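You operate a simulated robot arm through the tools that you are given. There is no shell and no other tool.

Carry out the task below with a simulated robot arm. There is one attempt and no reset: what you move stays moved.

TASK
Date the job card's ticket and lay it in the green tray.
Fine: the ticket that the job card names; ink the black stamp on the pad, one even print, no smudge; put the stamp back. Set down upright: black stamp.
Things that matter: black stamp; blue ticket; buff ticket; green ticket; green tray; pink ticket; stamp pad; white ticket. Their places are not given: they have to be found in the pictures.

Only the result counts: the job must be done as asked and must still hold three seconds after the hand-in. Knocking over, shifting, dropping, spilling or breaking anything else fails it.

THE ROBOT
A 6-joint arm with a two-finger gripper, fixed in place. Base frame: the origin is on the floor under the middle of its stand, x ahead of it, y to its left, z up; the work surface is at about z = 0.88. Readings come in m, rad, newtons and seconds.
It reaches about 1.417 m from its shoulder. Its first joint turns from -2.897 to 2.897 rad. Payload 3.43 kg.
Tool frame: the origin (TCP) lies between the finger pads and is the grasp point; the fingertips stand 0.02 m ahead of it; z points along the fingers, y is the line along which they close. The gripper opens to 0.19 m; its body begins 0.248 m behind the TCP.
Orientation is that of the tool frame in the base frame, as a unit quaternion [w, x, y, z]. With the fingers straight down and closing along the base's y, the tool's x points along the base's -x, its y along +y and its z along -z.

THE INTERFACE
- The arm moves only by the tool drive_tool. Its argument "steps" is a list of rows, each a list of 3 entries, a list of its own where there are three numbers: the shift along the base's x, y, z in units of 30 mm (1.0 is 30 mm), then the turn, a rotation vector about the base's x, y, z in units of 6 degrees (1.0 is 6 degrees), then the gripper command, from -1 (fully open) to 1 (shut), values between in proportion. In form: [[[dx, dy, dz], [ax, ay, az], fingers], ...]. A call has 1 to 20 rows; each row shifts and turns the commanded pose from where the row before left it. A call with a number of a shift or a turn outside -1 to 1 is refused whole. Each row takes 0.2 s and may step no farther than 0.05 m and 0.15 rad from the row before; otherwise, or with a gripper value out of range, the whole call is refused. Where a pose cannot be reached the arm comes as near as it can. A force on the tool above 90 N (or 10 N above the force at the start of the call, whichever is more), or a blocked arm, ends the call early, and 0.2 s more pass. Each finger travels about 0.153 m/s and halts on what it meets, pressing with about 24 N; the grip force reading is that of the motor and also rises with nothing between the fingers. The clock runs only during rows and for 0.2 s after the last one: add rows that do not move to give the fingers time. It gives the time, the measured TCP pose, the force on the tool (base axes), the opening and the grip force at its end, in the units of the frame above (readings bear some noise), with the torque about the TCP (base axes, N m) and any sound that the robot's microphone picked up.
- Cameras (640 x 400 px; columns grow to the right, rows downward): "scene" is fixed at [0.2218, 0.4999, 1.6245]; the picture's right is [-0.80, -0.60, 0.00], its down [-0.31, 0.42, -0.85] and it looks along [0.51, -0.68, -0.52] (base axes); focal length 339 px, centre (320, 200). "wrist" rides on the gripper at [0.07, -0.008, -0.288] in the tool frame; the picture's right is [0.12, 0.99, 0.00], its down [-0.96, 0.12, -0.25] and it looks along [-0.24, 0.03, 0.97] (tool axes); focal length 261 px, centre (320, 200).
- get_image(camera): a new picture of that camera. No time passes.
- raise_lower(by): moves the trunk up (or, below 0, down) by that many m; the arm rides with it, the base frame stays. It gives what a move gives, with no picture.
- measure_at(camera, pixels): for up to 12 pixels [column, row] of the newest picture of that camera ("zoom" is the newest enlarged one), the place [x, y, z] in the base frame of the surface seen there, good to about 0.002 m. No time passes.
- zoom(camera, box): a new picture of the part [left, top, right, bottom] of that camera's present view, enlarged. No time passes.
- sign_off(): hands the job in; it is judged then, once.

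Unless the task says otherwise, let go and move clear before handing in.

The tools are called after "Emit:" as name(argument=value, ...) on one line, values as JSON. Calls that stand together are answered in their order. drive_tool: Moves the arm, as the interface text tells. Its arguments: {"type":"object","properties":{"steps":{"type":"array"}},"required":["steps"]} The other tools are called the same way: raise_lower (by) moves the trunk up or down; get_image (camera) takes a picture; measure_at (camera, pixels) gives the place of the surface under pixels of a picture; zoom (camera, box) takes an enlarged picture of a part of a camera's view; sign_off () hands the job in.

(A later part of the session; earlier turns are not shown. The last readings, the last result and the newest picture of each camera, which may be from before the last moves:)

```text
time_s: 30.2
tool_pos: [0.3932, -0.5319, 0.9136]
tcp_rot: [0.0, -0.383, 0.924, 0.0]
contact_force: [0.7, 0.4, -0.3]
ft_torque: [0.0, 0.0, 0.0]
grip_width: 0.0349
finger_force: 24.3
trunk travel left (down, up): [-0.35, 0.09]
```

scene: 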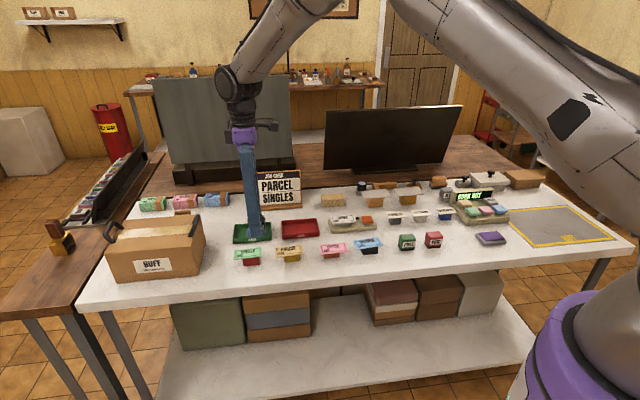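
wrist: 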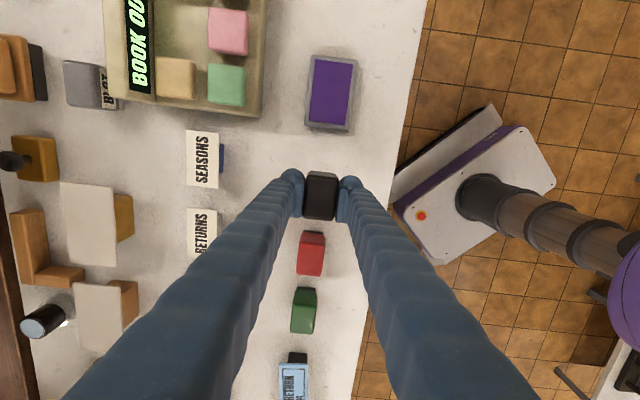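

Emit:
drive_tool(steps=[[[0, 0, -0.02], [0, 0, 0], 1.0], [[0, 0, 0], [0, 0, 0], 1.0]])

```text
time_s: 30.8
tool_pos: [0.3928, -0.5329, 0.9129]
tcp_rot: [0.0, -0.383, 0.924, 0.001]
contact_force: [-0.4, -0.7, -1.2]
ft_torque: [-0.01, 0.01, 0.03]
grip_width: 0.035
finger_force: 24.5
trunk travel left (down, up): [-0.35, 0.09]
```

The force is still about the stamp's weight, so it isn't touching yet. I'll continue down in 0.6 mm steps.

Emit:
drive_tool(steps=[[[0, 0, -0.02], [0, 0, 0], 1.0], [[0, 0, -0.02], [0, 0, 0], 1.0], [[0, 0, 0], [0, 0, 0], 1.0]])

```text
time_s: 31.6
tool_pos: [0.3923, -0.5325, 0.9116]
tcp_rot: [0.0, -0.384, 0.923, -0.001]
contact_force: [-1.4, -0.2, 4.1]
ft_torque: [-0.09, 0.1, 0.01]
grip_width: 0.0347
finger_force: 24.2
trunk travel left (down, up): [-0.35, 0.09]
```

The stamp is resting on the bench with a light 5 N contact. I'll open the fingers gradually and then rise clear.

Emit:
drive_tool(steps=[[[0, 0, 0.01], [0, 0, 0], 0.8], [[0, 0, 0], [0, 0, 0], 0.6], [[0, 0, 0], [0, 0, 0], 0.5], [[0, 0, 0], [0, 0, 0], 0.3], [[0, 0, 0], [0, 0, 0], 0.1], [[0, 0, 0], [0, 0, 0], 0.1], [[0, 0, 0.5], [0, 0, 0], 0.1], [[0, 0, 0.8], [0, 0, 0], 0.1], [[0, 0, 0.8], [0, 0, 0], 0.1], [[0, 0, 0.8], [0, 0, 0], 0.1], [[0, 0, 0.8], [0, 0, 0], 0.1], [[0, 0, 0], [0, 0, 0], 0.1]])

Emit:
zoom(camera="scene", box=[265, 232, 329, 272])

Emit:
zoom(camera="scene", box=[420, 190, 520, 260])

Emit:
zoom(camera="wrist", box=[296, 150, 344, 200])

```text
time_s: 34.2
tool_pos: [0.3917, -0.5322, 1.023]
tcp_rot: [0.0, -0.383, 0.924, 0.0]
contact_force: [0.8, 0.0, 0.1]
ft_torque: [-0.02, 0.02, 0.01]
grip_width: 0.0853
finger_force: 0.0
trunk travel left (down, up): [-0.35, 0.09]
```

```text
10.00 times, centred on (297, 252) of scene
```

zoom: 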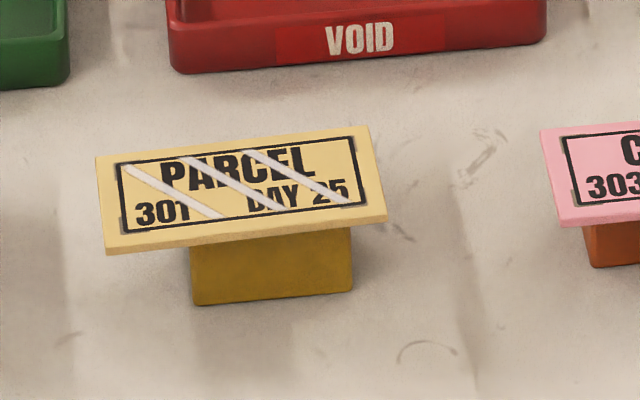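

```text
5.71 times, centred on (470, 225) of scene
```

zoom: 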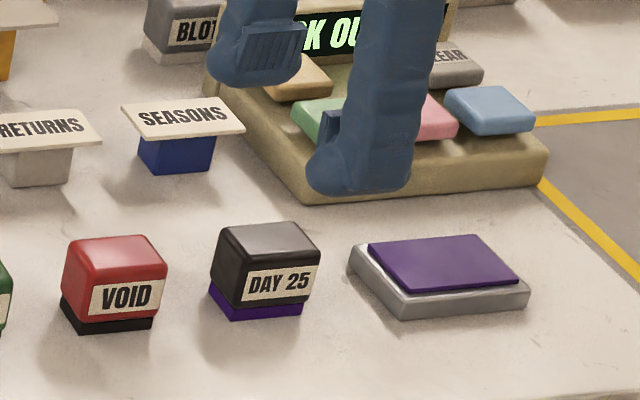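

```text
8.00 times, centred on (320, 175) of wrist
```

zoom: 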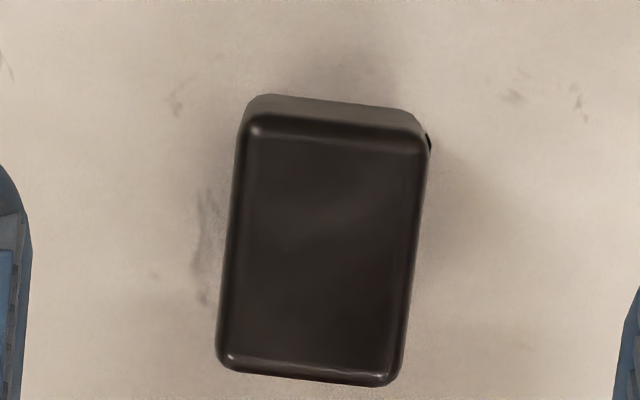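

The black stamp is back in its place, upright. I'll go to the ticket now and look again for a change in the pale bands from the wrist camera.

Emit:
drive_tool(steps=[[[0.5, 0.5, 0.2], [0, 0, 0.1], 0.1], [[0.8, 0.8, 0.2], [0, 0, 0.1], 0.1], [[0.95, 0.95, 0], [0, 0, 0.1], 0.1], [[0.95, 0.95, 0], [0, 0, 0.12], 0.1], [[0.95, 0.95, 0], [0, 0, 0], 0.1], [[0.95, 0.95, 0], [0, 0, 0], 0.1], [[0.95, 0.95, 0], [0, 0, 0], 0.1], [[0.95, 0.95, 0], [0, 0, 0], 0.1], [[0.95, 0.95, 0], [0, 0, 0], 0.1], [[0.95, 0.95, 0], [0, 0, 0], 0.1], [[0.95, 0.95, 0], [0, 0, 0], 0.1], [[0.95, 0.95, 0], [0, 0, 0], 0.1], [[0.95, 0.95, 0], [0, 0, 0], 0.1], [[0.95, 0.95, 0], [0, 0, 0], 0.1], [[0.95, 0.95, 0], [0, 0, 0], 0.1], [[0.8, 0.8, 0], [0, 0, 0], 0.1], [[0.5, 0.5, 0], [0, 0, 0], 0.1], [[0, 0, 0], [0, 0, 0], 0.1], [[0, 0, 0], [0, 0, 0], 0.1], [[0, 0, 0], [0, 0, 0], 0.1]])

Emit:
get_image(camera="wrist")

Emit:
zoom(camera="scene", box=[265, 232, 329, 272])

```text
time_s: 38.4
tool_pos: [0.8429, -0.0823, 1.0347]
tcp_rot: [0.0, -0.403, 0.915, 0.0]
contact_force: [-1.1, 0.2, 0.0]
ft_torque: [0.01, 0.02, 0.03]
grip_width: 0.0854
finger_force: 0.0
trunk travel left (down, up): [-0.35, 0.09]
```

```text
taken
```

wrist: 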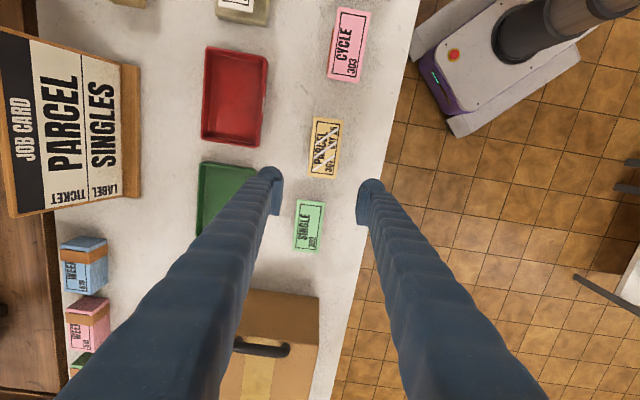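

```text
10.00 times, centred on (297, 252) of scene
```

zoom: 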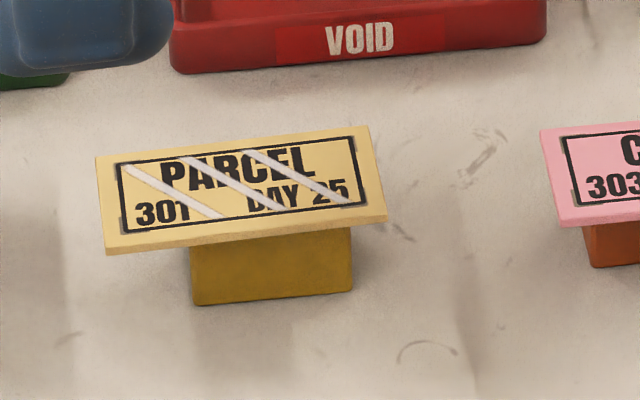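

Emit:
zoom(camera="wrist", box=[294, 108, 360, 184])

Emit:
drive_tool(steps=[[[0, 0, 0], [0, 0, 0], 0.1], [[0, 0, 0], [0, 0, 0], 0.1], [[0, 0, 0], [0, 0, 0], 0.1], [[0, 0, 0], [0, 0, 0], 0.1], [[0, 0, 0], [0, 0, 0], 0.1], [[0, 0, 0], [0, 0, 0], 0.1], [[0, 0, 0], [0, 0, 0], 0.1], [[0, 0, 0], [0, 0, 0], 0.1], [[0, 0, 0], [0, 0, 0], 0.1], [[0, 0, 0], [0, 0, 0], 0.1], [[0, 0, 0], [0, 0, 0], 0.1], [[0, 0, 0], [0, 0, 0], 0.1], [[0, 0, 0], [0, 0, 0], 0.1], [[0, 0, 0], [0, 0, 0], 0.1], [[0, 0, 0], [0, 0, 0], 0.1], [[0, 0, 0], [0, 0, 0], 0.1], [[0, 0, 0], [0, 0, 0], 0.1], [[0, 0, 0], [0, 0, 0], 0.1], [[0, 0, 0], [0, 0, 0], 0.1], [[0, 0, 0], [0, 0, 0], 0.1]])

Emit:
zoom(camera="wrist", box=[294, 108, 360, 184])

```text
5.26 times, centred on (327, 146) of wrist
```

zoom: 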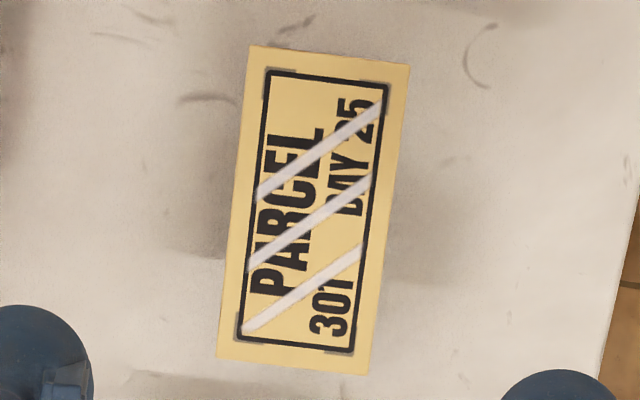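

```text
time_s: 42.6
tool_pos: [0.8423, -0.0833, 1.0353]
tcp_rot: [0.0, -0.404, 0.915, 0.001]
contact_force: [0.4, -0.3, -0.1]
ft_torque: [0.0, -0.01, 0.02]
grip_width: 0.0853
finger_force: 0.0
trunk travel left (down, up): [-0.35, 0.09]
```

```text
5.26 times, centred on (327, 146) of wrist
```

zoom: 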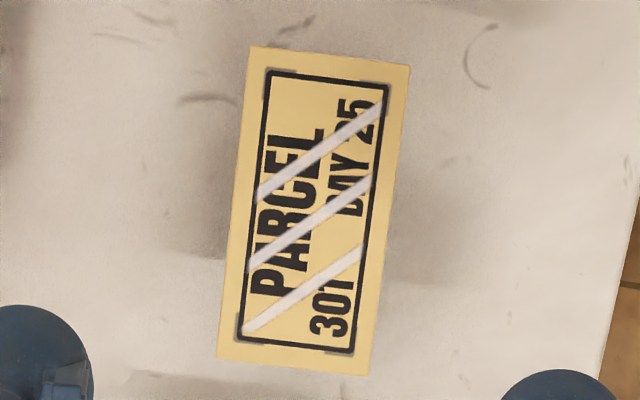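

The bands look like an overlay across the whole frame, like wet-ink glare, and there is no dark smear. I'll wait longer without moving to see whether it dries.

Emit:
drive_tool(steps=[[[0, 0, 0], [0, 0, 0], 0.1], [[0, 0, 0], [0, 0, 0], 0.1], [[0, 0, 0], [0, 0, 0], 0.1], [[0, 0, 0], [0, 0, 0], 0.1], [[0, 0, 0], [0, 0, 0], 0.1], [[0, 0, 0], [0, 0, 0], 0.1], [[0, 0, 0], [0, 0, 0], 0.1], [[0, 0, 0], [0, 0, 0], 0.1], [[0, 0, 0], [0, 0, 0], 0.1], [[0, 0, 0], [0, 0, 0], 0.1], [[0, 0, 0], [0, 0, 0], 0.1], [[0, 0, 0], [0, 0, 0], 0.1], [[0, 0, 0], [0, 0, 0], 0.1], [[0, 0, 0], [0, 0, 0], 0.1], [[0, 0, 0], [0, 0, 0], 0.1], [[0, 0, 0], [0, 0, 0], 0.1], [[0, 0, 0], [0, 0, 0], 0.1], [[0, 0, 0], [0, 0, 0], 0.1], [[0, 0, 0], [0, 0, 0], 0.1], [[0, 0, 0], [0, 0, 0], 0.1]])

Emit:
drive_tool(steps=[[[0, 0, 0], [0, 0, 0], 0.1], [[0, 0, 0], [0, 0, 0], 0.1], [[0, 0, 0], [0, 0, 0], 0.1], [[0, 0, 0], [0, 0, 0], 0.1], [[0, 0, 0], [0, 0, 0], 0.1], [[0, 0, 0], [0, 0, 0], 0.1], [[0, 0, 0], [0, 0, 0], 0.1], [[0, 0, 0], [0, 0, 0], 0.1], [[0, 0, 0], [0, 0, 0], 0.1], [[0, 0, 0], [0, 0, 0], 0.1], [[0, 0, 0], [0, 0, 0], 0.1], [[0, 0, 0], [0, 0, 0], 0.1], [[0, 0, 0], [0, 0, 0], 0.1], [[0, 0, 0], [0, 0, 0], 0.1], [[0, 0, 0], [0, 0, 0], 0.1], [[0, 0, 0], [0, 0, 0], 0.1], [[0, 0, 0], [0, 0, 0], 0.1], [[0, 0, 0], [0, 0, 0], 0.1], [[0, 0, 0], [0, 0, 0], 0.1], [[0, 0, 0], [0, 0, 0], 0.1]])

Emit:
zoom(camera="wrist", box=[294, 108, 360, 184])

```text
time_s: 46.8
tool_pos: [0.8425, -0.0827, 1.0358]
tcp_rot: [0.0, -0.404, 0.915, 0.0]
contact_force: [0.4, 0.4, 0.0]
ft_torque: [0.06, 0.0, 0.0]
grip_width: 0.0856
finger_force: 0.1
trunk travel left (down, up): [-0.35, 0.09]
```

```text
time_s: 51.0
tool_pos: [0.8418, -0.083, 1.035]
tcp_rot: [-0.001, -0.403, 0.915, 0.001]
contact_force: [0.2, -0.3, -0.6]
ft_torque: [0.0, -0.03, -0.01]
grip_width: 0.0854
finger_force: 0.1
trunk travel left (down, up): [-0.35, 0.09]
```

```text
5.26 times, centred on (327, 146) of wrist
```

zoom: 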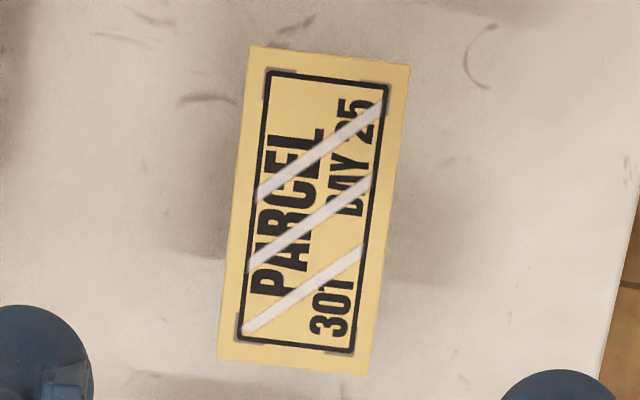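

The bands are still there 30 s after printing. Their bluish-white colour, different from the buff paper, does suggest glare from wet ink, so I'll wait some more.

Emit:
drive_tool(steps=[[[0, 0, 0], [0, 0, 0], 0.1], [[0, 0, 0], [0, 0, 0], 0.1], [[0, 0, 0], [0, 0, 0], 0.1], [[0, 0, 0], [0, 0, 0], 0.1], [[0, 0, 0], [0, 0, 0], 0.1], [[0, 0, 0], [0, 0, 0], 0.1], [[0, 0, 0], [0, 0, 0], 0.1], [[0, 0, 0], [0, 0, 0], 0.1], [[0, 0, 0], [0, 0, 0], 0.1], [[0, 0, 0], [0, 0, 0], 0.1], [[0, 0, 0], [0, 0, 0], 0.1], [[0, 0, 0], [0, 0, 0], 0.1], [[0, 0, 0], [0, 0, 0], 0.1], [[0, 0, 0], [0, 0, 0], 0.1], [[0, 0, 0], [0, 0, 0], 0.1], [[0, 0, 0], [0, 0, 0], 0.1], [[0, 0, 0], [0, 0, 0], 0.1], [[0, 0, 0], [0, 0, 0], 0.1], [[0, 0, 0], [0, 0, 0], 0.1], [[0, 0, 0], [0, 0, 0], 0.1]])

Emit:
drive_tool(steps=[[[0, 0, 0], [0, 0, 0], 0.1], [[0, 0, 0], [0, 0, 0], 0.1], [[0, 0, 0], [0, 0, 0], 0.1], [[0, 0, 0], [0, 0, 0], 0.1], [[0, 0, 0], [0, 0, 0], 0.1], [[0, 0, 0], [0, 0, 0], 0.1], [[0, 0, 0], [0, 0, 0], 0.1], [[0, 0, 0], [0, 0, 0], 0.1], [[0, 0, 0], [0, 0, 0], 0.1], [[0, 0, 0], [0, 0, 0], 0.1], [[0, 0, 0], [0, 0, 0], 0.1], [[0, 0, 0], [0, 0, 0], 0.1], [[0, 0, 0], [0, 0, 0], 0.1], [[0, 0, 0], [0, 0, 0], 0.1], [[0, 0, 0], [0, 0, 0], 0.1], [[0, 0, 0], [0, 0, 0], 0.1], [[0, 0, 0], [0, 0, 0], 0.1], [[0, 0, 0], [0, 0, 0], 0.1], [[0, 0, 0], [0, 0, 0], 0.1], [[0, 0, 0], [0, 0, 0], 0.1]])

Emit:
drive_tool(steps=[[[0, 0, 0], [0, 0, 0], 0.1], [[0, 0, 0], [0, 0, 0], 0.1], [[0, 0, 0], [0, 0, 0], 0.1], [[0, 0, 0], [0, 0, 0], 0.1], [[0, 0, 0], [0, 0, 0], 0.1], [[0, 0, 0], [0, 0, 0], 0.1], [[0, 0, 0], [0, 0, 0], 0.1], [[0, 0, 0], [0, 0, 0], 0.1], [[0, 0, 0], [0, 0, 0], 0.1], [[0, 0, 0], [0, 0, 0], 0.1], [[0, 0, 0], [0, 0, 0], 0.1], [[0, 0, 0], [0, 0, 0], 0.1], [[0, 0, 0], [0, 0, 0], 0.1], [[0, 0, 0], [0, 0, 0], 0.1], [[0, 0, 0], [0, 0, 0], 0.1], [[0, 0, 0], [0, 0, 0], 0.1], [[0, 0, 0], [0, 0, 0], 0.1], [[0, 0, 0], [0, 0, 0], 0.1], [[0, 0, 0], [0, 0, 0], 0.1], [[0, 0, 0], [0, 0, 0], 0.1]])

Emit:
zoom(camera="wrist", box=[294, 108, 360, 184])

```text
time_s: 55.2
tool_pos: [0.843, -0.0827, 1.0344]
tcp_rot: [-0.001, -0.404, 0.915, 0.0]
contact_force: [-0.1, 0.3, -0.8]
ft_torque: [-0.01, -0.01, 0.01]
grip_width: 0.0852
finger_force: 0.1
trunk travel left (down, up): [-0.35, 0.09]
```

```text
time_s: 59.4
tool_pos: [0.8413, -0.083, 1.0355]
tcp_rot: [0.0, -0.403, 0.915, -0.001]
contact_force: [0.5, 0.1, 0.6]
ft_torque: [-0.01, 0.02, 0.01]
grip_width: 0.0853
finger_force: 0.2
trunk travel left (down, up): [-0.35, 0.09]
```

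```text
time_s: 63.6
tool_pos: [0.8429, -0.0838, 1.0349]
tcp_rot: [0.0, -0.403, 0.915, 0.0]
contact_force: [0.1, -0.4, -0.8]
ft_torque: [0.0, -0.01, 0.0]
grip_width: 0.0853
finger_force: 0.0
trunk travel left (down, up): [-0.35, 0.09]
```

```text
5.26 times, centred on (327, 146) of wrist
```

zoom: 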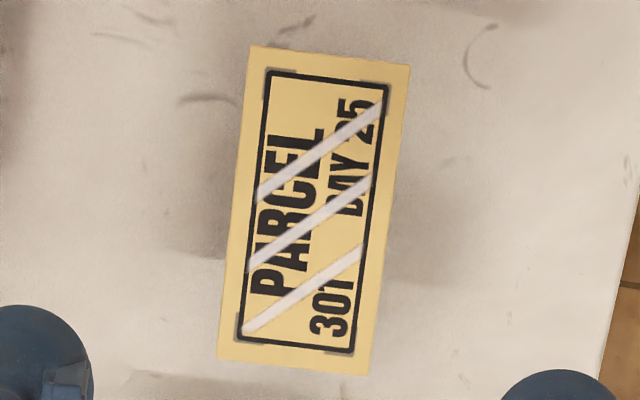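

No change yet at 63 s. While waiting I'll look for other hints in the scene, such as the grey "BLOT…" block and the signs on the wall.

Emit:
zoom(camera="scene", box=[425, 165, 485, 210])

Emit:
zoom(camera="scene", box=[240, 0, 370, 25])

Emit:
drive_tool(steps=[[[0, 0, 0], [0, 0, 0], 0.1], [[0, 0, 0], [0, 0, 0], 0.1], [[0, 0, 0], [0, 0, 0], 0.1], [[0, 0, 0], [0, 0, 0], 0.1], [[0, 0, 0], [0, 0, 0], 0.1], [[0, 0, 0], [0, 0, 0], 0.1], [[0, 0, 0], [0, 0, 0], 0.1], [[0, 0, 0], [0, 0, 0], 0.1], [[0, 0, 0], [0, 0, 0], 0.1], [[0, 0, 0], [0, 0, 0], 0.1], [[0, 0, 0], [0, 0, 0], 0.1], [[0, 0, 0], [0, 0, 0], 0.1], [[0, 0, 0], [0, 0, 0], 0.1], [[0, 0, 0], [0, 0, 0], 0.1], [[0, 0, 0], [0, 0, 0], 0.1], [[0, 0, 0], [0, 0, 0], 0.1], [[0, 0, 0], [0, 0, 0], 0.1], [[0, 0, 0], [0, 0, 0], 0.1], [[0, 0, 0], [0, 0, 0], 0.1], [[0, 0, 0], [0, 0, 0], 0.1]])

Emit:
drive_tool(steps=[[[0, 0, 0], [0, 0, 0], 0.1], [[0, 0, 0], [0, 0, 0], 0.1], [[0, 0, 0], [0, 0, 0], 0.1], [[0, 0, 0], [0, 0, 0], 0.1], [[0, 0, 0], [0, 0, 0], 0.1], [[0, 0, 0], [0, 0, 0], 0.1], [[0, 0, 0], [0, 0, 0], 0.1], [[0, 0, 0], [0, 0, 0], 0.1], [[0, 0, 0], [0, 0, 0], 0.1], [[0, 0, 0], [0, 0, 0], 0.1], [[0, 0, 0], [0, 0, 0], 0.1], [[0, 0, 0], [0, 0, 0], 0.1], [[0, 0, 0], [0, 0, 0], 0.1], [[0, 0, 0], [0, 0, 0], 0.1], [[0, 0, 0], [0, 0, 0], 0.1], [[0, 0, 0], [0, 0, 0], 0.1], [[0, 0, 0], [0, 0, 0], 0.1], [[0, 0, 0], [0, 0, 0], 0.1], [[0, 0, 0], [0, 0, 0], 0.1], [[0, 0, 0], [0, 0, 0], 0.1]])

Emit:
drive_tool(steps=[[[0, 0, 0], [0, 0, 0], 0.1], [[0, 0, 0], [0, 0, 0], 0.1], [[0, 0, 0], [0, 0, 0], 0.1], [[0, 0, 0], [0, 0, 0], 0.1], [[0, 0, 0], [0, 0, 0], 0.1], [[0, 0, 0], [0, 0, 0], 0.1], [[0, 0, 0], [0, 0, 0], 0.1], [[0, 0, 0], [0, 0, 0], 0.1], [[0, 0, 0], [0, 0, 0], 0.1], [[0, 0, 0], [0, 0, 0], 0.1], [[0, 0, 0], [0, 0, 0], 0.1], [[0, 0, 0], [0, 0, 0], 0.1], [[0, 0, 0], [0, 0, 0], 0.1], [[0, 0, 0], [0, 0, 0], 0.1], [[0, 0, 0], [0, 0, 0], 0.1], [[0, 0, 0], [0, 0, 0], 0.1], [[0, 0, 0], [0, 0, 0], 0.1], [[0, 0, 0], [0, 0, 0], 0.1], [[0, 0, 0], [0, 0, 0], 0.1], [[0, 0, 0], [0, 0, 0], 0.1]])

Emit:
zoom(camera="wrist", box=[294, 108, 360, 184])

```text
8.89 times, centred on (455, 188) of scene
```

zoom: 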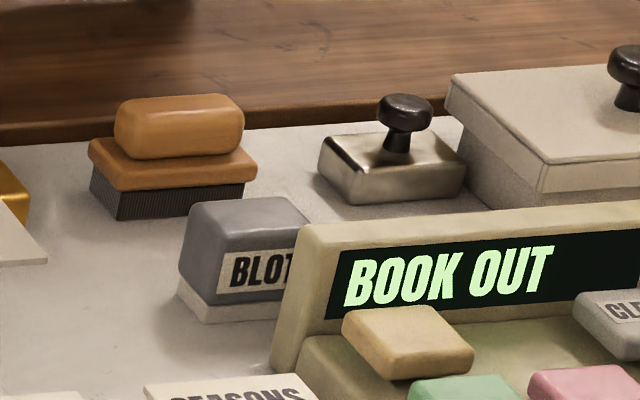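

```text
4.92 times, centred on (305, 12) of scene
```

zoom: 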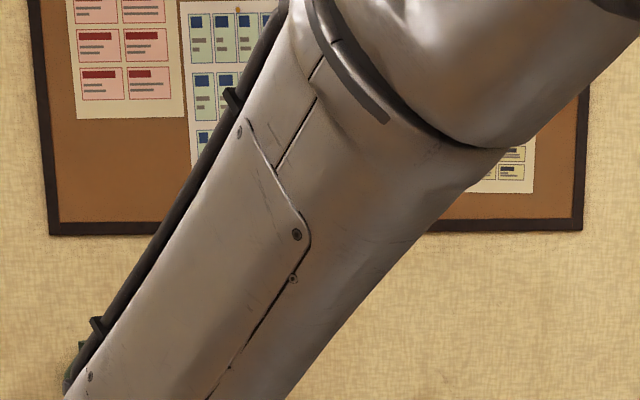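

```text
time_s: 67.8
tool_pos: [0.8426, -0.0826, 1.0351]
tcp_rot: [0.0, -0.404, 0.915, 0.0]
contact_force: [-0.1, -0.3, 1.5]
ft_torque: [0.0, 0.01, 0.01]
grip_width: 0.0857
finger_force: 0.0
trunk travel left (down, up): [-0.35, 0.09]
```

```text
time_s: 72.0
tool_pos: [0.8411, -0.0824, 1.0359]
tcp_rot: [0.0, -0.404, 0.915, 0.0]
contact_force: [-0.2, 1.0, 0.9]
ft_torque: [-0.03, -0.05, 0.02]
grip_width: 0.0855
finger_force: 0.1
trunk travel left (down, up): [-0.35, 0.09]
```

```text
time_s: 76.2
tool_pos: [0.8425, -0.083, 1.0354]
tcp_rot: [0.001, -0.403, 0.915, 0.0]
contact_force: [0.2, 1.1, -0.4]
ft_torque: [0.02, 0.02, 0.0]
grip_width: 0.0854
finger_force: 0.1
trunk travel left (down, up): [-0.35, 0.09]
```

```text
5.26 times, centred on (327, 146) of wrist
```

zoom: 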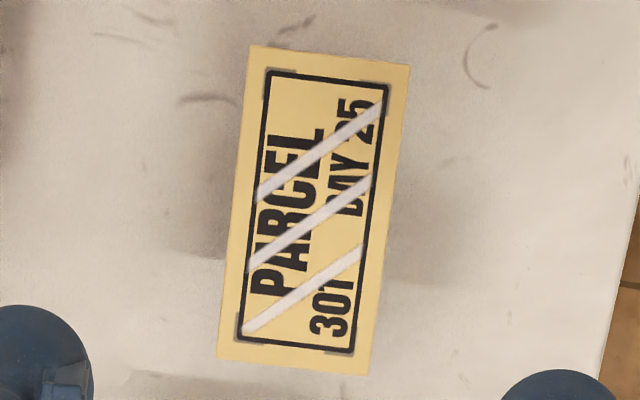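

The bands persist and nothing is smeared. The grey block is a blotter, but the task doesn't call for it, so I'll leave it alone. I'll wait a bit more for possible drying, then pick up the ticket by its edges only.

Emit:
drive_tool(steps=[[[0, 0, 0], [0, 0, 0], 0.1], [[0, 0, 0], [0, 0, 0], 0.1], [[0, 0, 0], [0, 0, 0], 0.1], [[0, 0, 0], [0, 0, 0], 0.1], [[0, 0, 0], [0, 0, 0], 0.1], [[0, 0, 0], [0, 0, 0], 0.1], [[0, 0, 0], [0, 0, 0], 0.1], [[0, 0, 0], [0, 0, 0], 0.1], [[0, 0, 0], [0, 0, 0], 0.1], [[0, 0, 0], [0, 0, 0], 0.1], [[0, 0, 0], [0, 0, 0], 0.1], [[0, 0, 0], [0, 0, 0], 0.1], [[0, 0, 0], [0, 0, 0], 0.1], [[0, 0, 0], [0, 0, 0], 0.1], [[0, 0, 0], [0, 0, 0], 0.1], [[0, 0, 0], [0, 0, 0], 0.1], [[0, 0, 0], [0, 0, 0], 0.1], [[0, 0, 0], [0, 0, 0], 0.1], [[0, 0, 0], [0, 0, 0], 0.1], [[0, 0, 0], [0, 0, 0], 0.1]])

Emit:
drive_tool(steps=[[[0, 0, 0], [0, 0, 0], 0.1], [[0, 0, 0], [0, 0, 0], 0.1], [[0, 0, 0], [0, 0, 0], 0.1], [[0, 0, 0], [0, 0, 0], 0.1], [[0, 0, 0], [0, 0, 0], 0.1], [[0, 0, 0], [0, 0, 0], 0.1], [[0, 0, 0], [0, 0, 0], 0.1], [[0, 0, 0], [0, 0, 0], 0.1], [[0, 0, 0], [0, 0, 0], 0.1], [[0, 0, 0], [0, 0, 0], 0.1], [[0, 0, 0], [0, 0, 0], 0.1], [[0, 0, 0], [0, 0, 0], 0.1], [[0, 0, 0], [0, 0, 0], 0.1], [[0, 0, 0], [0, 0, 0], 0.1], [[0, 0, 0], [0, 0, 0], 0.1], [[0, 0, 0], [0, 0, 0], 0.1], [[0, 0, 0], [0, 0, 0], 0.1], [[0, 0, 0], [0, 0, 0], 0.1], [[0, 0, 0], [0, 0, 0], 0.1], [[0, 0, 0], [0, 0, 0], 0.1]])

Emit:
drive_tool(steps=[[[0, 0, 0], [0, 0, 0], 0.1], [[0, 0, 0], [0, 0, 0], 0.1], [[0, 0, 0], [0, 0, 0], 0.1], [[0, 0, 0], [0, 0, 0], 0.1], [[0, 0, 0], [0, 0, 0], 0.1], [[0, 0, 0], [0, 0, 0], 0.1], [[0, 0, 0], [0, 0, 0], 0.1], [[0, 0, 0], [0, 0, 0], 0.1], [[0, 0, 0], [0, 0, 0], 0.1], [[0, 0, 0], [0, 0, 0], 0.1], [[0, 0, 0], [0, 0, 0], 0.1], [[0, 0, 0], [0, 0, 0], 0.1], [[0, 0, 0], [0, 0, 0], 0.1], [[0, 0, 0], [0, 0, 0], 0.1], [[0, 0, 0], [0, 0, 0], 0.1], [[0, 0, 0], [0, 0, 0], 0.1], [[0, 0, 0], [0, 0, 0], 0.1], [[0, 0, 0], [0, 0, 0], 0.1], [[0, 0, 0], [0, 0, 0], 0.1], [[0, 0, 0], [0, 0, 0], 0.1]])

Emit:
drive_tool(steps=[[[0, 0, 0], [0, 0, 0], 0.1], [[0, 0, 0], [0, 0, 0], 0.1], [[0, 0, 0], [0, 0, 0], 0.1], [[0, 0, 0], [0, 0, 0], 0.1], [[0, 0, 0], [0, 0, 0], 0.1], [[0, 0, 0], [0, 0, 0], 0.1], [[0, 0, 0], [0, 0, 0], 0.1], [[0, 0, 0], [0, 0, 0], 0.1], [[0, 0, 0], [0, 0, 0], 0.1], [[0, 0, 0], [0, 0, 0], 0.1], [[0, 0, 0], [0, 0, 0], 0.1], [[0, 0, 0], [0, 0, 0], 0.1], [[0, 0, 0], [0, 0, 0], 0.1], [[0, 0, 0], [0, 0, 0], 0.1], [[0, 0, 0], [0, 0, 0], 0.1], [[0, 0, 0], [0, 0, 0], 0.1], [[0, 0, 0], [0, 0, 0], 0.1], [[0, 0, 0], [0, 0, 0], 0.1], [[0, 0, 0], [0, 0, 0], 0.1], [[0, 0, 0], [0, 0, 0], 0.1]])

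Emit:
zoom(camera="wrist", box=[294, 108, 360, 184])

```text
time_s: 80.4
tool_pos: [0.8409, -0.0831, 1.0345]
tcp_rot: [-0.001, -0.404, 0.915, 0.0]
contact_force: [0.0, 0.7, -0.4]
ft_torque: [-0.03, 0.0, -0.02]
grip_width: 0.0854
finger_force: 0.0
trunk travel left (down, up): [-0.35, 0.09]
```

```text
time_s: 84.6
tool_pos: [0.8417, -0.0826, 1.034]
tcp_rot: [-0.001, -0.404, 0.915, 0.0]
contact_force: [-0.2, 0.0, -0.6]
ft_torque: [0.03, -0.02, 0.01]
grip_width: 0.0859
finger_force: 0.0
trunk travel left (down, up): [-0.35, 0.09]
```

```text
time_s: 88.8
tool_pos: [0.8425, -0.0828, 1.0348]
tcp_rot: [-0.001, -0.404, 0.915, 0.001]
contact_force: [0.1, 0.7, 0.5]
ft_torque: [0.02, 0.05, 0.01]
grip_width: 0.0855
finger_force: 0.1
trunk travel left (down, up): [-0.35, 0.09]
```

```text
time_s: 93.0
tool_pos: [0.8419, -0.0822, 1.0344]
tcp_rot: [0.0, -0.403, 0.915, 0.0]
contact_force: [-0.3, 0.8, -0.4]
ft_torque: [-0.02, -0.02, 0.01]
grip_width: 0.086
finger_force: 0.0
trunk travel left (down, up): [-0.35, 0.09]
```

```text
5.26 times, centred on (327, 146) of wrist
```

zoom: 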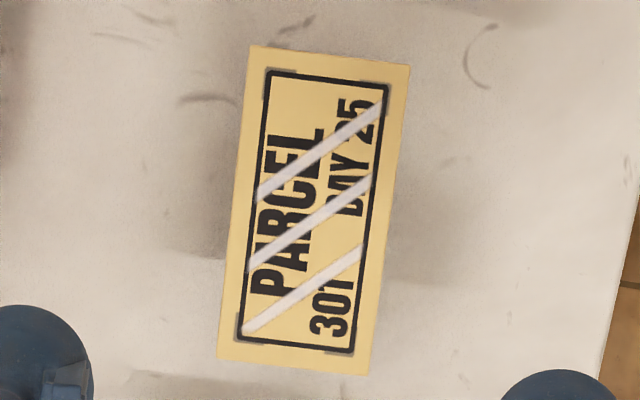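

There's been no change for 70 s, so I treat this as the ticket's printed state and will handle only its edges. I'll re-measure the ticket and tray from here.

Emit:
measure_at(camera="zoom", pixels=[[253, 50], [406, 68], [221, 354], [363, 370], [312, 210], [234, 205], [386, 220], [331, 58], [292, 362]])

Emit:
zoom(camera="wrist", box=[180, 140, 300, 260])

```text
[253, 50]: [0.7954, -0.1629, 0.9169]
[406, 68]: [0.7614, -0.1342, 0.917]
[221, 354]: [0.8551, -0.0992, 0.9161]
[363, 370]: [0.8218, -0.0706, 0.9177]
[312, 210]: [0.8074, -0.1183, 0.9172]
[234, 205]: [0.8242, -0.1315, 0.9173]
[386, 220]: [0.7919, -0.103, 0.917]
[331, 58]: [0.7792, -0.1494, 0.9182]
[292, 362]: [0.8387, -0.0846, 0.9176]
```

```text
3.33 times, centred on (240, 200) of wrist
```

zoom: 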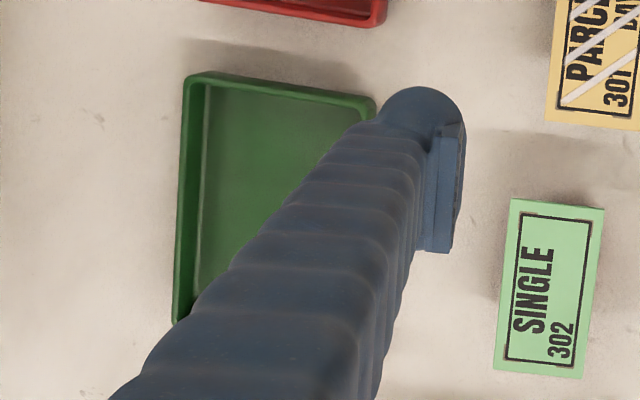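

The ticket is unmoved, centred at (0.8084, -0.1167). Before gripping by the edges I want to know how the pads run down to the fingertip, so I'll zoom in on a fingertip and measure heights.

Emit:
zoom(camera="wrist", box=[240, 155, 300, 235])

Emit:
measure_at(camera="zoom", pixels=[[270, 70], [330, 60], [380, 110], [392, 150], [395, 200], [385, 250], [375, 290], [360, 310], [340, 200], [340, 290], [400, 130], [395, 110]])

```text
5.00 times, centred on (270, 195) of wrist
```

zoom: 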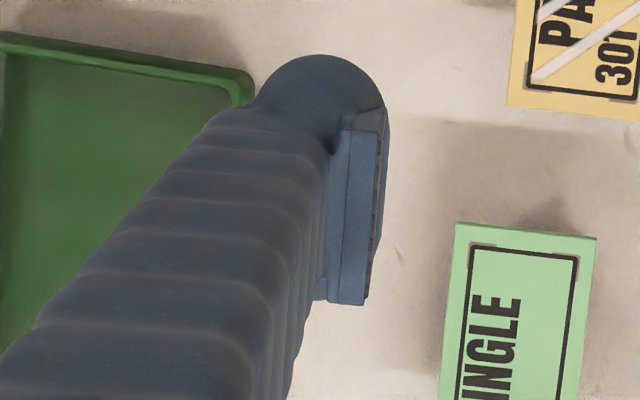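

```text
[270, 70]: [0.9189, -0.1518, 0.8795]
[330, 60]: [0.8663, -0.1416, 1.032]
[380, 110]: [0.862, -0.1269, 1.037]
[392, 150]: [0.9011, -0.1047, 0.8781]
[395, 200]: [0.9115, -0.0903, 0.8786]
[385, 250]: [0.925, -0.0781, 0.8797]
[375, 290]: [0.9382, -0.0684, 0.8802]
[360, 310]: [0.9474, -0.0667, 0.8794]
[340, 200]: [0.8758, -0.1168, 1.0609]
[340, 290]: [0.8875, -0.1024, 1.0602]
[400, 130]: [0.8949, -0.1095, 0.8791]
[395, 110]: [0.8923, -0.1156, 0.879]
```

The pads reach about 26 mm above the grasp point and the tip sits about 20 mm below it. I'll move over the ticket centre and down to a checking height above it.

Emit:
drive_tool(steps=[[[-0.56, -0.565, 0], [0, 0, 0], 0.1], [[-0.56, -0.565, 0], [0, 0, 0], 0.1], [[0, 0, -0.7], [0, 0, 0], 0.1], [[0, 0, -0.7], [0, 0, 0], 0.1], [[0, 0, -0.7], [0, 0, 0], 0.1], [[0, 0, 0], [0, 0, 0], 0.1], [[0, 0, 0], [0, 0, 0], 0.1]])

Emit:
zoom(camera="wrist", box=[260, 140, 380, 240])

Emit:
zoom(camera="scene", box=[250, 200, 330, 270])

```text
time_s: 94.6
tool_pos: [0.8082, -0.1176, 0.972]
tcp_rot: [-0.001, -0.404, 0.915, 0.0]
contact_force: [-0.2, 0.6, -0.5]
ft_torque: [-0.04, -0.02, -0.02]
grip_width: 0.0858
finger_force: 0.0
trunk travel left (down, up): [-0.35, 0.09]
```

```text
4.00 times, centred on (320, 190) of wrist
```

zoom: 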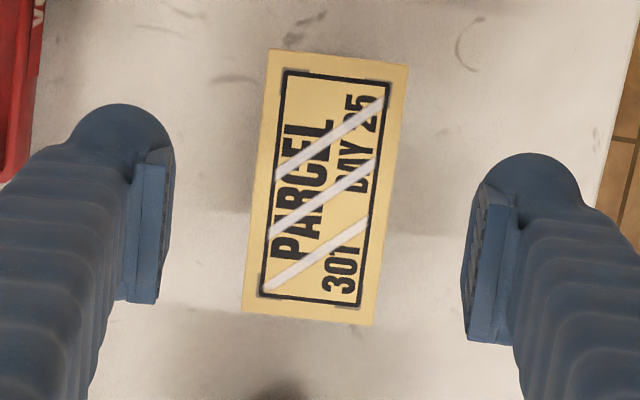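

```text
5.71 times, centred on (290, 235) of scene
```

zoom: 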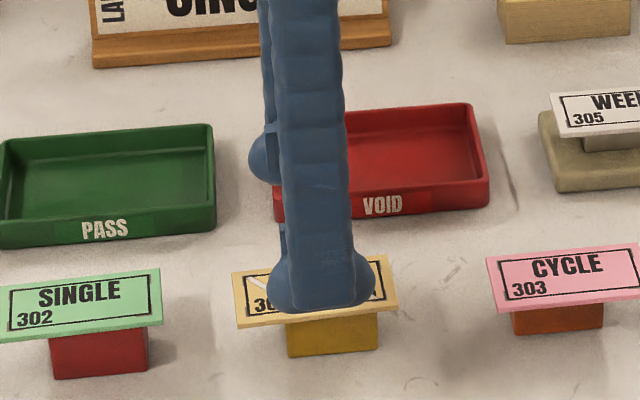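

The ticket is centred between the fingers within about 1 mm and aligned. I'll descend so the pads straddle its edges and close gently.

Emit:
drive_tool(steps=[[[-0.02, 0.02, -0.5], [0, 0, 0], 0.1], [[0, 0, -0.5], [0, 0, 0], 0.1], [[0, 0, -0.4], [0, 0, 0], 0.1], [[0, 0, -0.217], [0, 0, 0], 0.1], [[0, 0, 0], [0, 0, 0], 0.1], [[0, 0, 0], [0, 0, 0], 0.1]])

Emit:
zoom(camera="wrist", box=[260, 140, 380, 240])

Emit:
zoom(camera="scene", box=[250, 200, 330, 270])

```text
time_s: 96.0
tool_pos: [0.8077, -0.1172, 0.9225]
tcp_rot: [0.0, -0.403, 0.915, 0.0]
contact_force: [0.8, 0.1, 0.0]
ft_torque: [-0.03, 0.01, -0.03]
grip_width: 0.0856
finger_force: 0.1
trunk travel left (down, up): [-0.35, 0.09]
```

```text
4.00 times, centred on (320, 190) of wrist
```

zoom: 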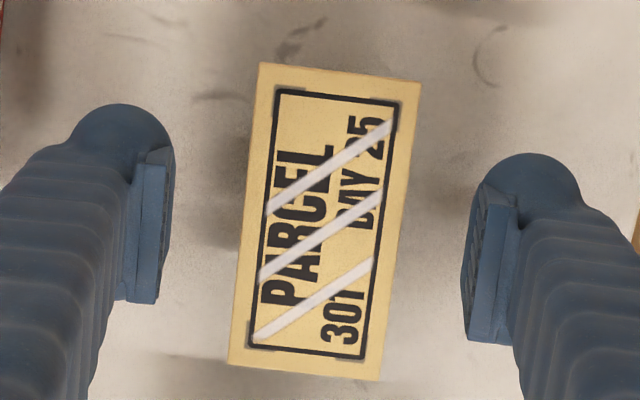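

```text
5.71 times, centred on (290, 235) of scene
```

zoom: 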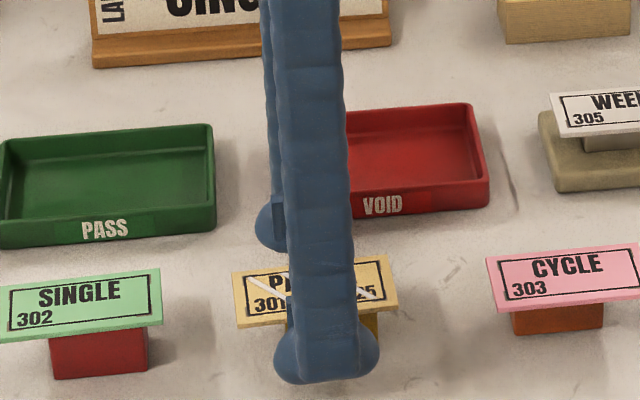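

The ticket lies midway between the pads, with the fingertips below its plane. Closing gently now.

Emit:
drive_tool(steps=[[[0, 0, 0], [0, 0, 0], 0.3], [[0, 0, 0], [0, 0, 0], 0.42], [[0, 0, 0], [0, 0, 0], 0.48], [[0, 0, 0], [0, 0, 0], 0.52], [[0, 0, 0], [0, 0, 0], 0.56], [[0, 0, 0], [0, 0, 0], 0.6], [[0, 0, 0], [0, 0, 0], 0.65], [[0, 0, 0], [0, 0, 0], 0.7], [[0, 0, 0], [0, 0, 0], 0.7]])

Emit:
zoom(camera="wrist", box=[260, 140, 380, 240])

Emit:
zoom(camera="scene", box=[250, 200, 330, 270])

```text
time_s: 98.0
tool_pos: [0.807, -0.117, 0.9227]
tcp_rot: [-0.001, -0.404, 0.915, 0.0]
contact_force: [0.6, 0.6, -0.7]
ft_torque: [0.0, 0.01, -0.02]
grip_width: 0.0435
finger_force: 24.3
trunk travel left (down, up): [-0.35, 0.09]
```

```text
4.00 times, centred on (320, 190) of wrist
```

zoom: 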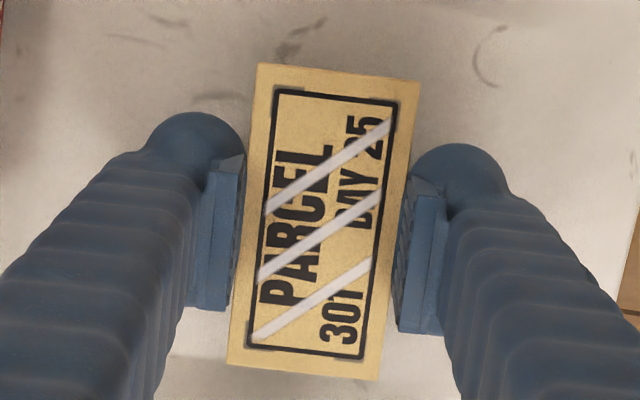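

```text
5.71 times, centred on (290, 235) of scene
```

zoom: 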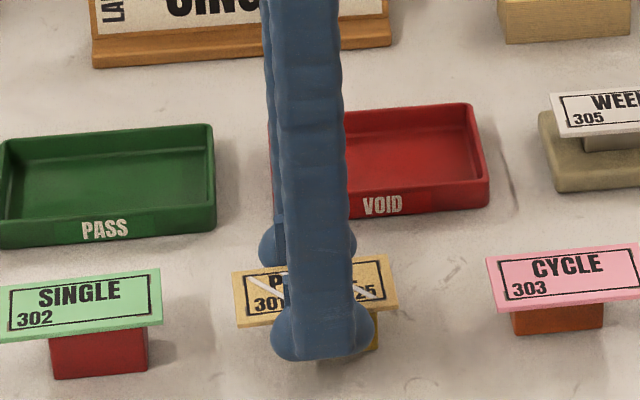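

The ticket is gripped on its long edges at 43.5 mm and 24 N. I'll lift a little and check that it comes with the fingers and the block stays.

Emit:
drive_tool(steps=[[[0, 0, 0.1], [0, 0, 0], 0.8], [[0, 0, 0.3], [0, 0, 0], 0.8], [[0, 0, 0.6], [0, 0, 0], 0.8], [[0, 0, 0.6], [0, 0, 0], 0.8], [[0, 0, 0], [0, 0, 0], 0.8]])

Emit:
zoom(camera="wrist", box=[260, 140, 380, 240])

Emit:
zoom(camera="scene", box=[240, 180, 340, 270])

```text
time_s: 99.2
tool_pos: [0.8067, -0.1179, 0.9711]
tcp_rot: [-0.002, -0.404, 0.915, 0.0]
contact_force: [-0.3, -0.5, -0.2]
ft_torque: [0.02, 0.02, -0.02]
grip_width: 0.0433
finger_force: 23.6
trunk travel left (down, up): [-0.35, 0.09]
```

```text
4.00 times, centred on (320, 190) of wrist
```

zoom: 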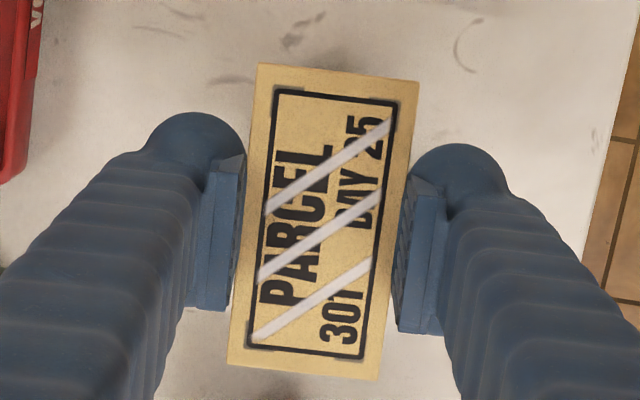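

```text
4.44 times, centred on (290, 225) of scene
```

zoom: 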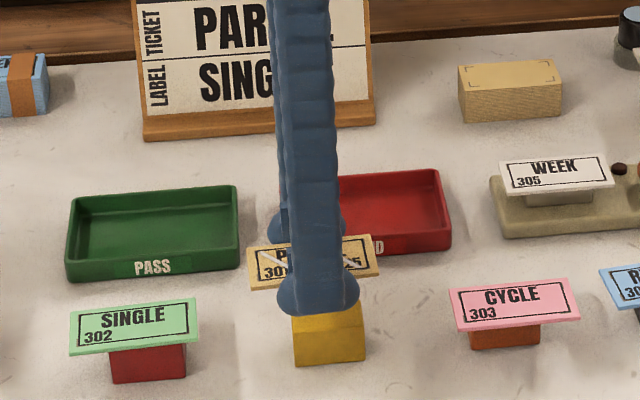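

The ticket came up level and the yellow block stayed put. The green tray is unobstructed in this zoom, so I'll measure its rim and floor.

Emit:
measure_at(camera="zoom", pixels=[[69, 258], [236, 246], [72, 198], [233, 188], [153, 193], [153, 251], [90, 250], [222, 238], [85, 235], [150, 225], [220, 205], [95, 215]])

Emit:
zoom(camera="scene", box=[225, 210, 305, 250])

```text
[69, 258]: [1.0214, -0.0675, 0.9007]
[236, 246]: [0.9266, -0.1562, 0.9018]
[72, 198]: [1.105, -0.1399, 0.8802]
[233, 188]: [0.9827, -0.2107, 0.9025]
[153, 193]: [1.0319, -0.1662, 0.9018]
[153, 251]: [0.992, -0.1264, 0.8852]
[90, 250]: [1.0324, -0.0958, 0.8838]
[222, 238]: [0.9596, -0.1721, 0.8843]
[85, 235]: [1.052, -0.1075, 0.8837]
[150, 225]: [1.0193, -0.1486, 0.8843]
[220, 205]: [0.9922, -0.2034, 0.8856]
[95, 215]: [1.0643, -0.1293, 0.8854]
```

```text
8.00 times, centred on (265, 230) of scene
```

zoom: 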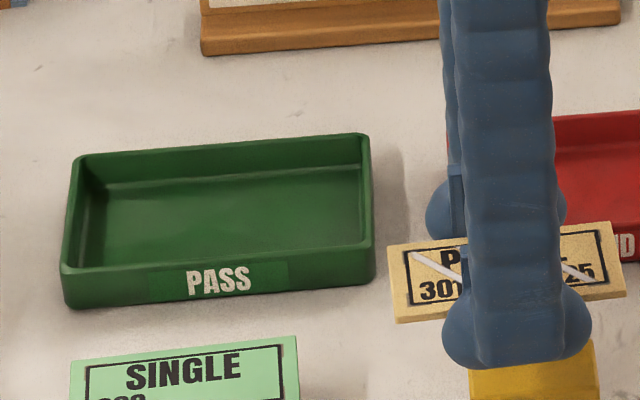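

The tray centre is (1.001, -0.1375) with yaw about 45°, its rim at z 0.9025 and floor at 0.885. I'll carry the ticket over the tray centre, staying well above the rim.

Emit:
drive_tool(steps=[[[0.3, -0.03, 0.5], [0, 0, 0], 0.8], [[0.7, -0.08, 0], [0, 0, -0.1], 0.8], [[0.8, -0.09, 0], [0, 0, -0.1], 0.8], [[0.8, -0.09, 0], [0, 0, -0.1], 0.8], [[0.8, -0.09, 0], [0, 0, -0.1], 0.8], [[0.8, -0.09, 0], [0, 0, -0.05], 0.8], [[0.8, -0.09, 0], [0, 0, 0], 0.8], [[0.8, -0.09, 0], [0, 0, 0], 0.8], [[0.63, -0.04, 0], [0, 0, 0], 0.8], [[0, 0, 0], [0, 0, 0], 0.8], [[0, 0, 0], [0, 0, 0], 0.8]])

Emit:
get_image(camera="wrist")

Emit:
zoom(camera="scene", box=[200, 170, 320, 270])

```text
time_s: 101.6
tool_pos: [1.0002, -0.1373, 0.9874]
tcp_rot: [-0.001, -0.382, 0.924, 0.0]
contact_force: [-0.6, 0.8, -1.1]
ft_torque: [-0.01, 0.0, 0.01]
grip_width: 0.0435
finger_force: 24.0
trunk travel left (down, up): [-0.35, 0.09]
```

```text
taken
```

wrist: 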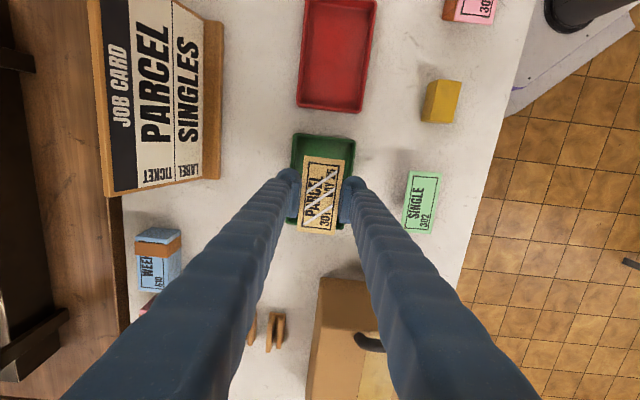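

```text
4.00 times, centred on (260, 220) of scene
```

zoom: 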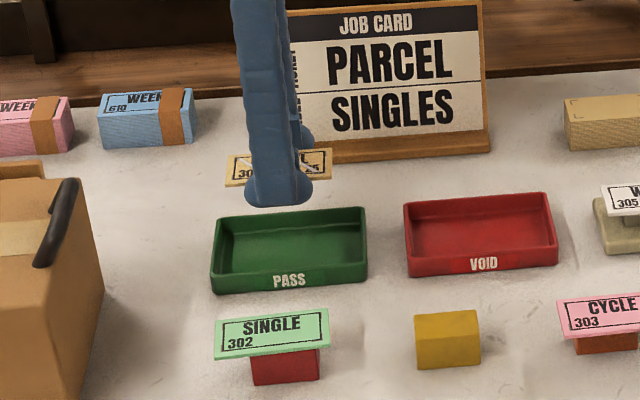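

The ticket is over the green tray. I'll zoom the wrist view to check the centring before lowering.

Emit:
zoom(camera="wrist", box=[260, 120, 390, 245])

Emit:
measure_at(camera="wrist", pixels=[[294, 134], [354, 141], [289, 222], [350, 232], [300, 150], [345, 150], [323, 195], [205, 180]])

```text
3.20 times, centred on (325, 182) of wrist
```

zoom: 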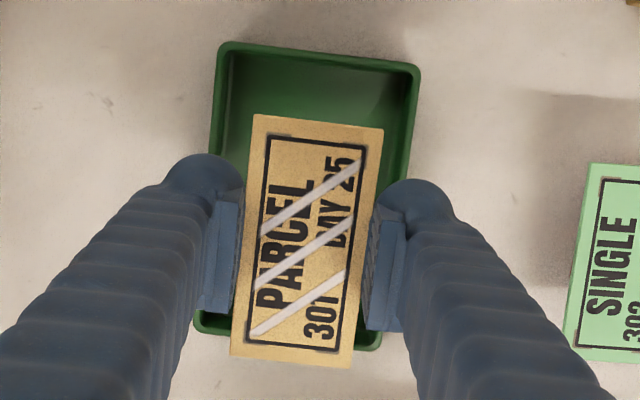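

```text
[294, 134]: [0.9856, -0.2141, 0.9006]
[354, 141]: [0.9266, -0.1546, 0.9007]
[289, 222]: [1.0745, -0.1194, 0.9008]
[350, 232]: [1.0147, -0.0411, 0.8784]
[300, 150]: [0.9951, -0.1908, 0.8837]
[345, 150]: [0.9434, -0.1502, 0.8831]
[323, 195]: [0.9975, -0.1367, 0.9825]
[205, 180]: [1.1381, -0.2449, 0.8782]
```

The TCP sits on the tray centre (1.0006, -0.137) and the ticket is parallel to the tray. I'll lower until the fingertips are just above the rim.

Emit:
drive_tool(steps=[[[0, 0, -0.5], [0, 0, 0], 0.8], [[0, 0, -0.6], [0, 0, 0], 0.8], [[0, 0, -0.5], [0, 0, 0], 0.8], [[0, 0, -0.3], [0, 0, 0], 0.8], [[0, 0, -0.1], [0, 0, 0], 0.8], [[0, 0, 0], [0, 0, 0], 0.8], [[0, 0, 0], [0, 0, 0], 0.8]])

Emit:
zoom(camera="scene", box=[220, 190, 300, 250])

Emit:
zoom(camera="wrist", box=[260, 120, 390, 245])

```text
time_s: 103.2
tool_pos: [1.0006, -0.1392, 0.9255]
tcp_rot: [0.001, -0.382, 0.924, 0.0]
contact_force: [-0.6, 0.6, -1.0]
ft_torque: [-0.02, -0.01, -0.02]
grip_width: 0.0432
finger_force: 23.9
trunk travel left (down, up): [-0.35, 0.09]
```

```text
6.67 times, centred on (260, 220) of scene
```

zoom: 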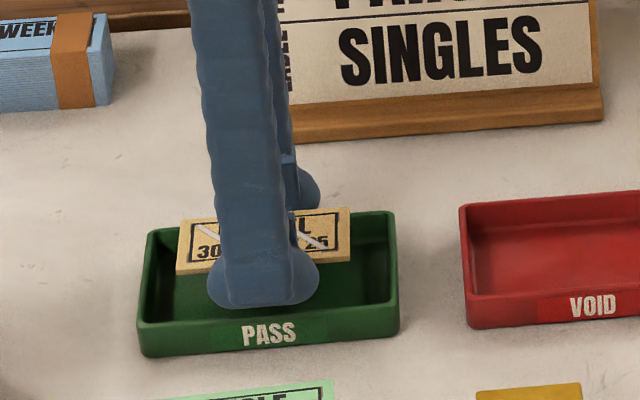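

```text
3.20 times, centred on (325, 182) of wrist
```

zoom: 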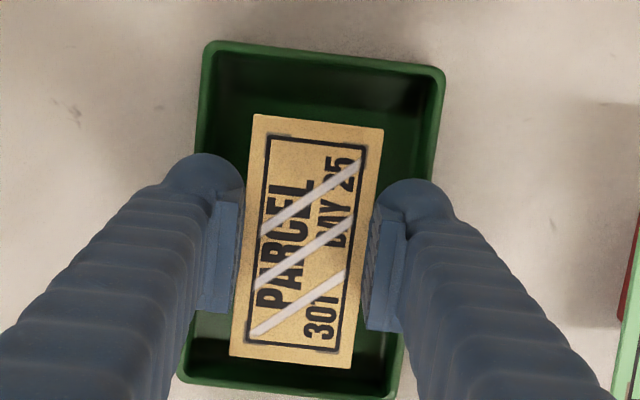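

The fingertips are about 3 mm above the rim with the ticket centred over the tray floor. I'll release it here with a quick symmetric opening.

Emit:
drive_tool(steps=[[[0, 0, 0], [0, 0, 0], 0.25], [[0, 0, 0], [0, 0, 0], 0.25], [[0, 0, 0], [0, 0, 0], 0.25], [[0, 0, 0], [0, 0, 0], 0.25]])

Emit:
zoom(camera="wrist", box=[260, 120, 390, 245])

Emit:
zoom(camera="scene", box=[220, 190, 300, 250])

```text
time_s: 104.2
tool_pos: [1.0008, -0.1376, 0.9262]
tcp_rot: [0.0, -0.382, 0.924, 0.0]
contact_force: [0.0, -0.1, 0.6]
ft_torque: [0.01, -0.01, 0.02]
grip_width: 0.0712
finger_force: 0.0
trunk travel left (down, up): [-0.35, 0.09]
```

```text
3.20 times, centred on (325, 182) of wrist
```

zoom: 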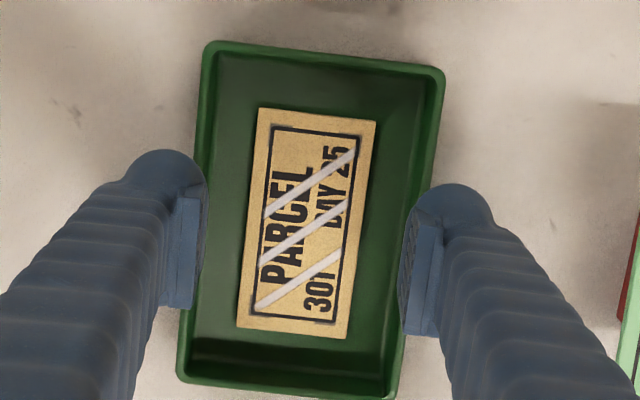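

```text
6.67 times, centred on (260, 220) of scene
```

zoom: 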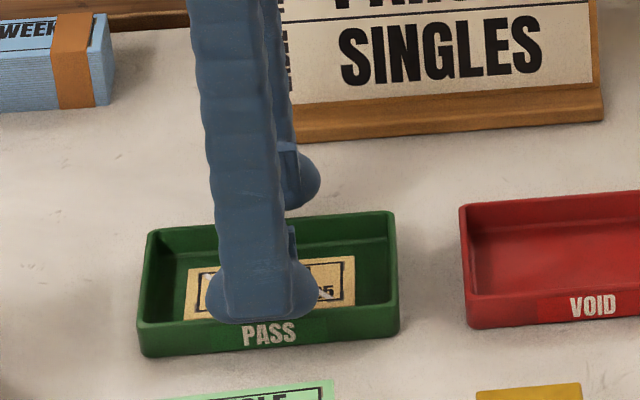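

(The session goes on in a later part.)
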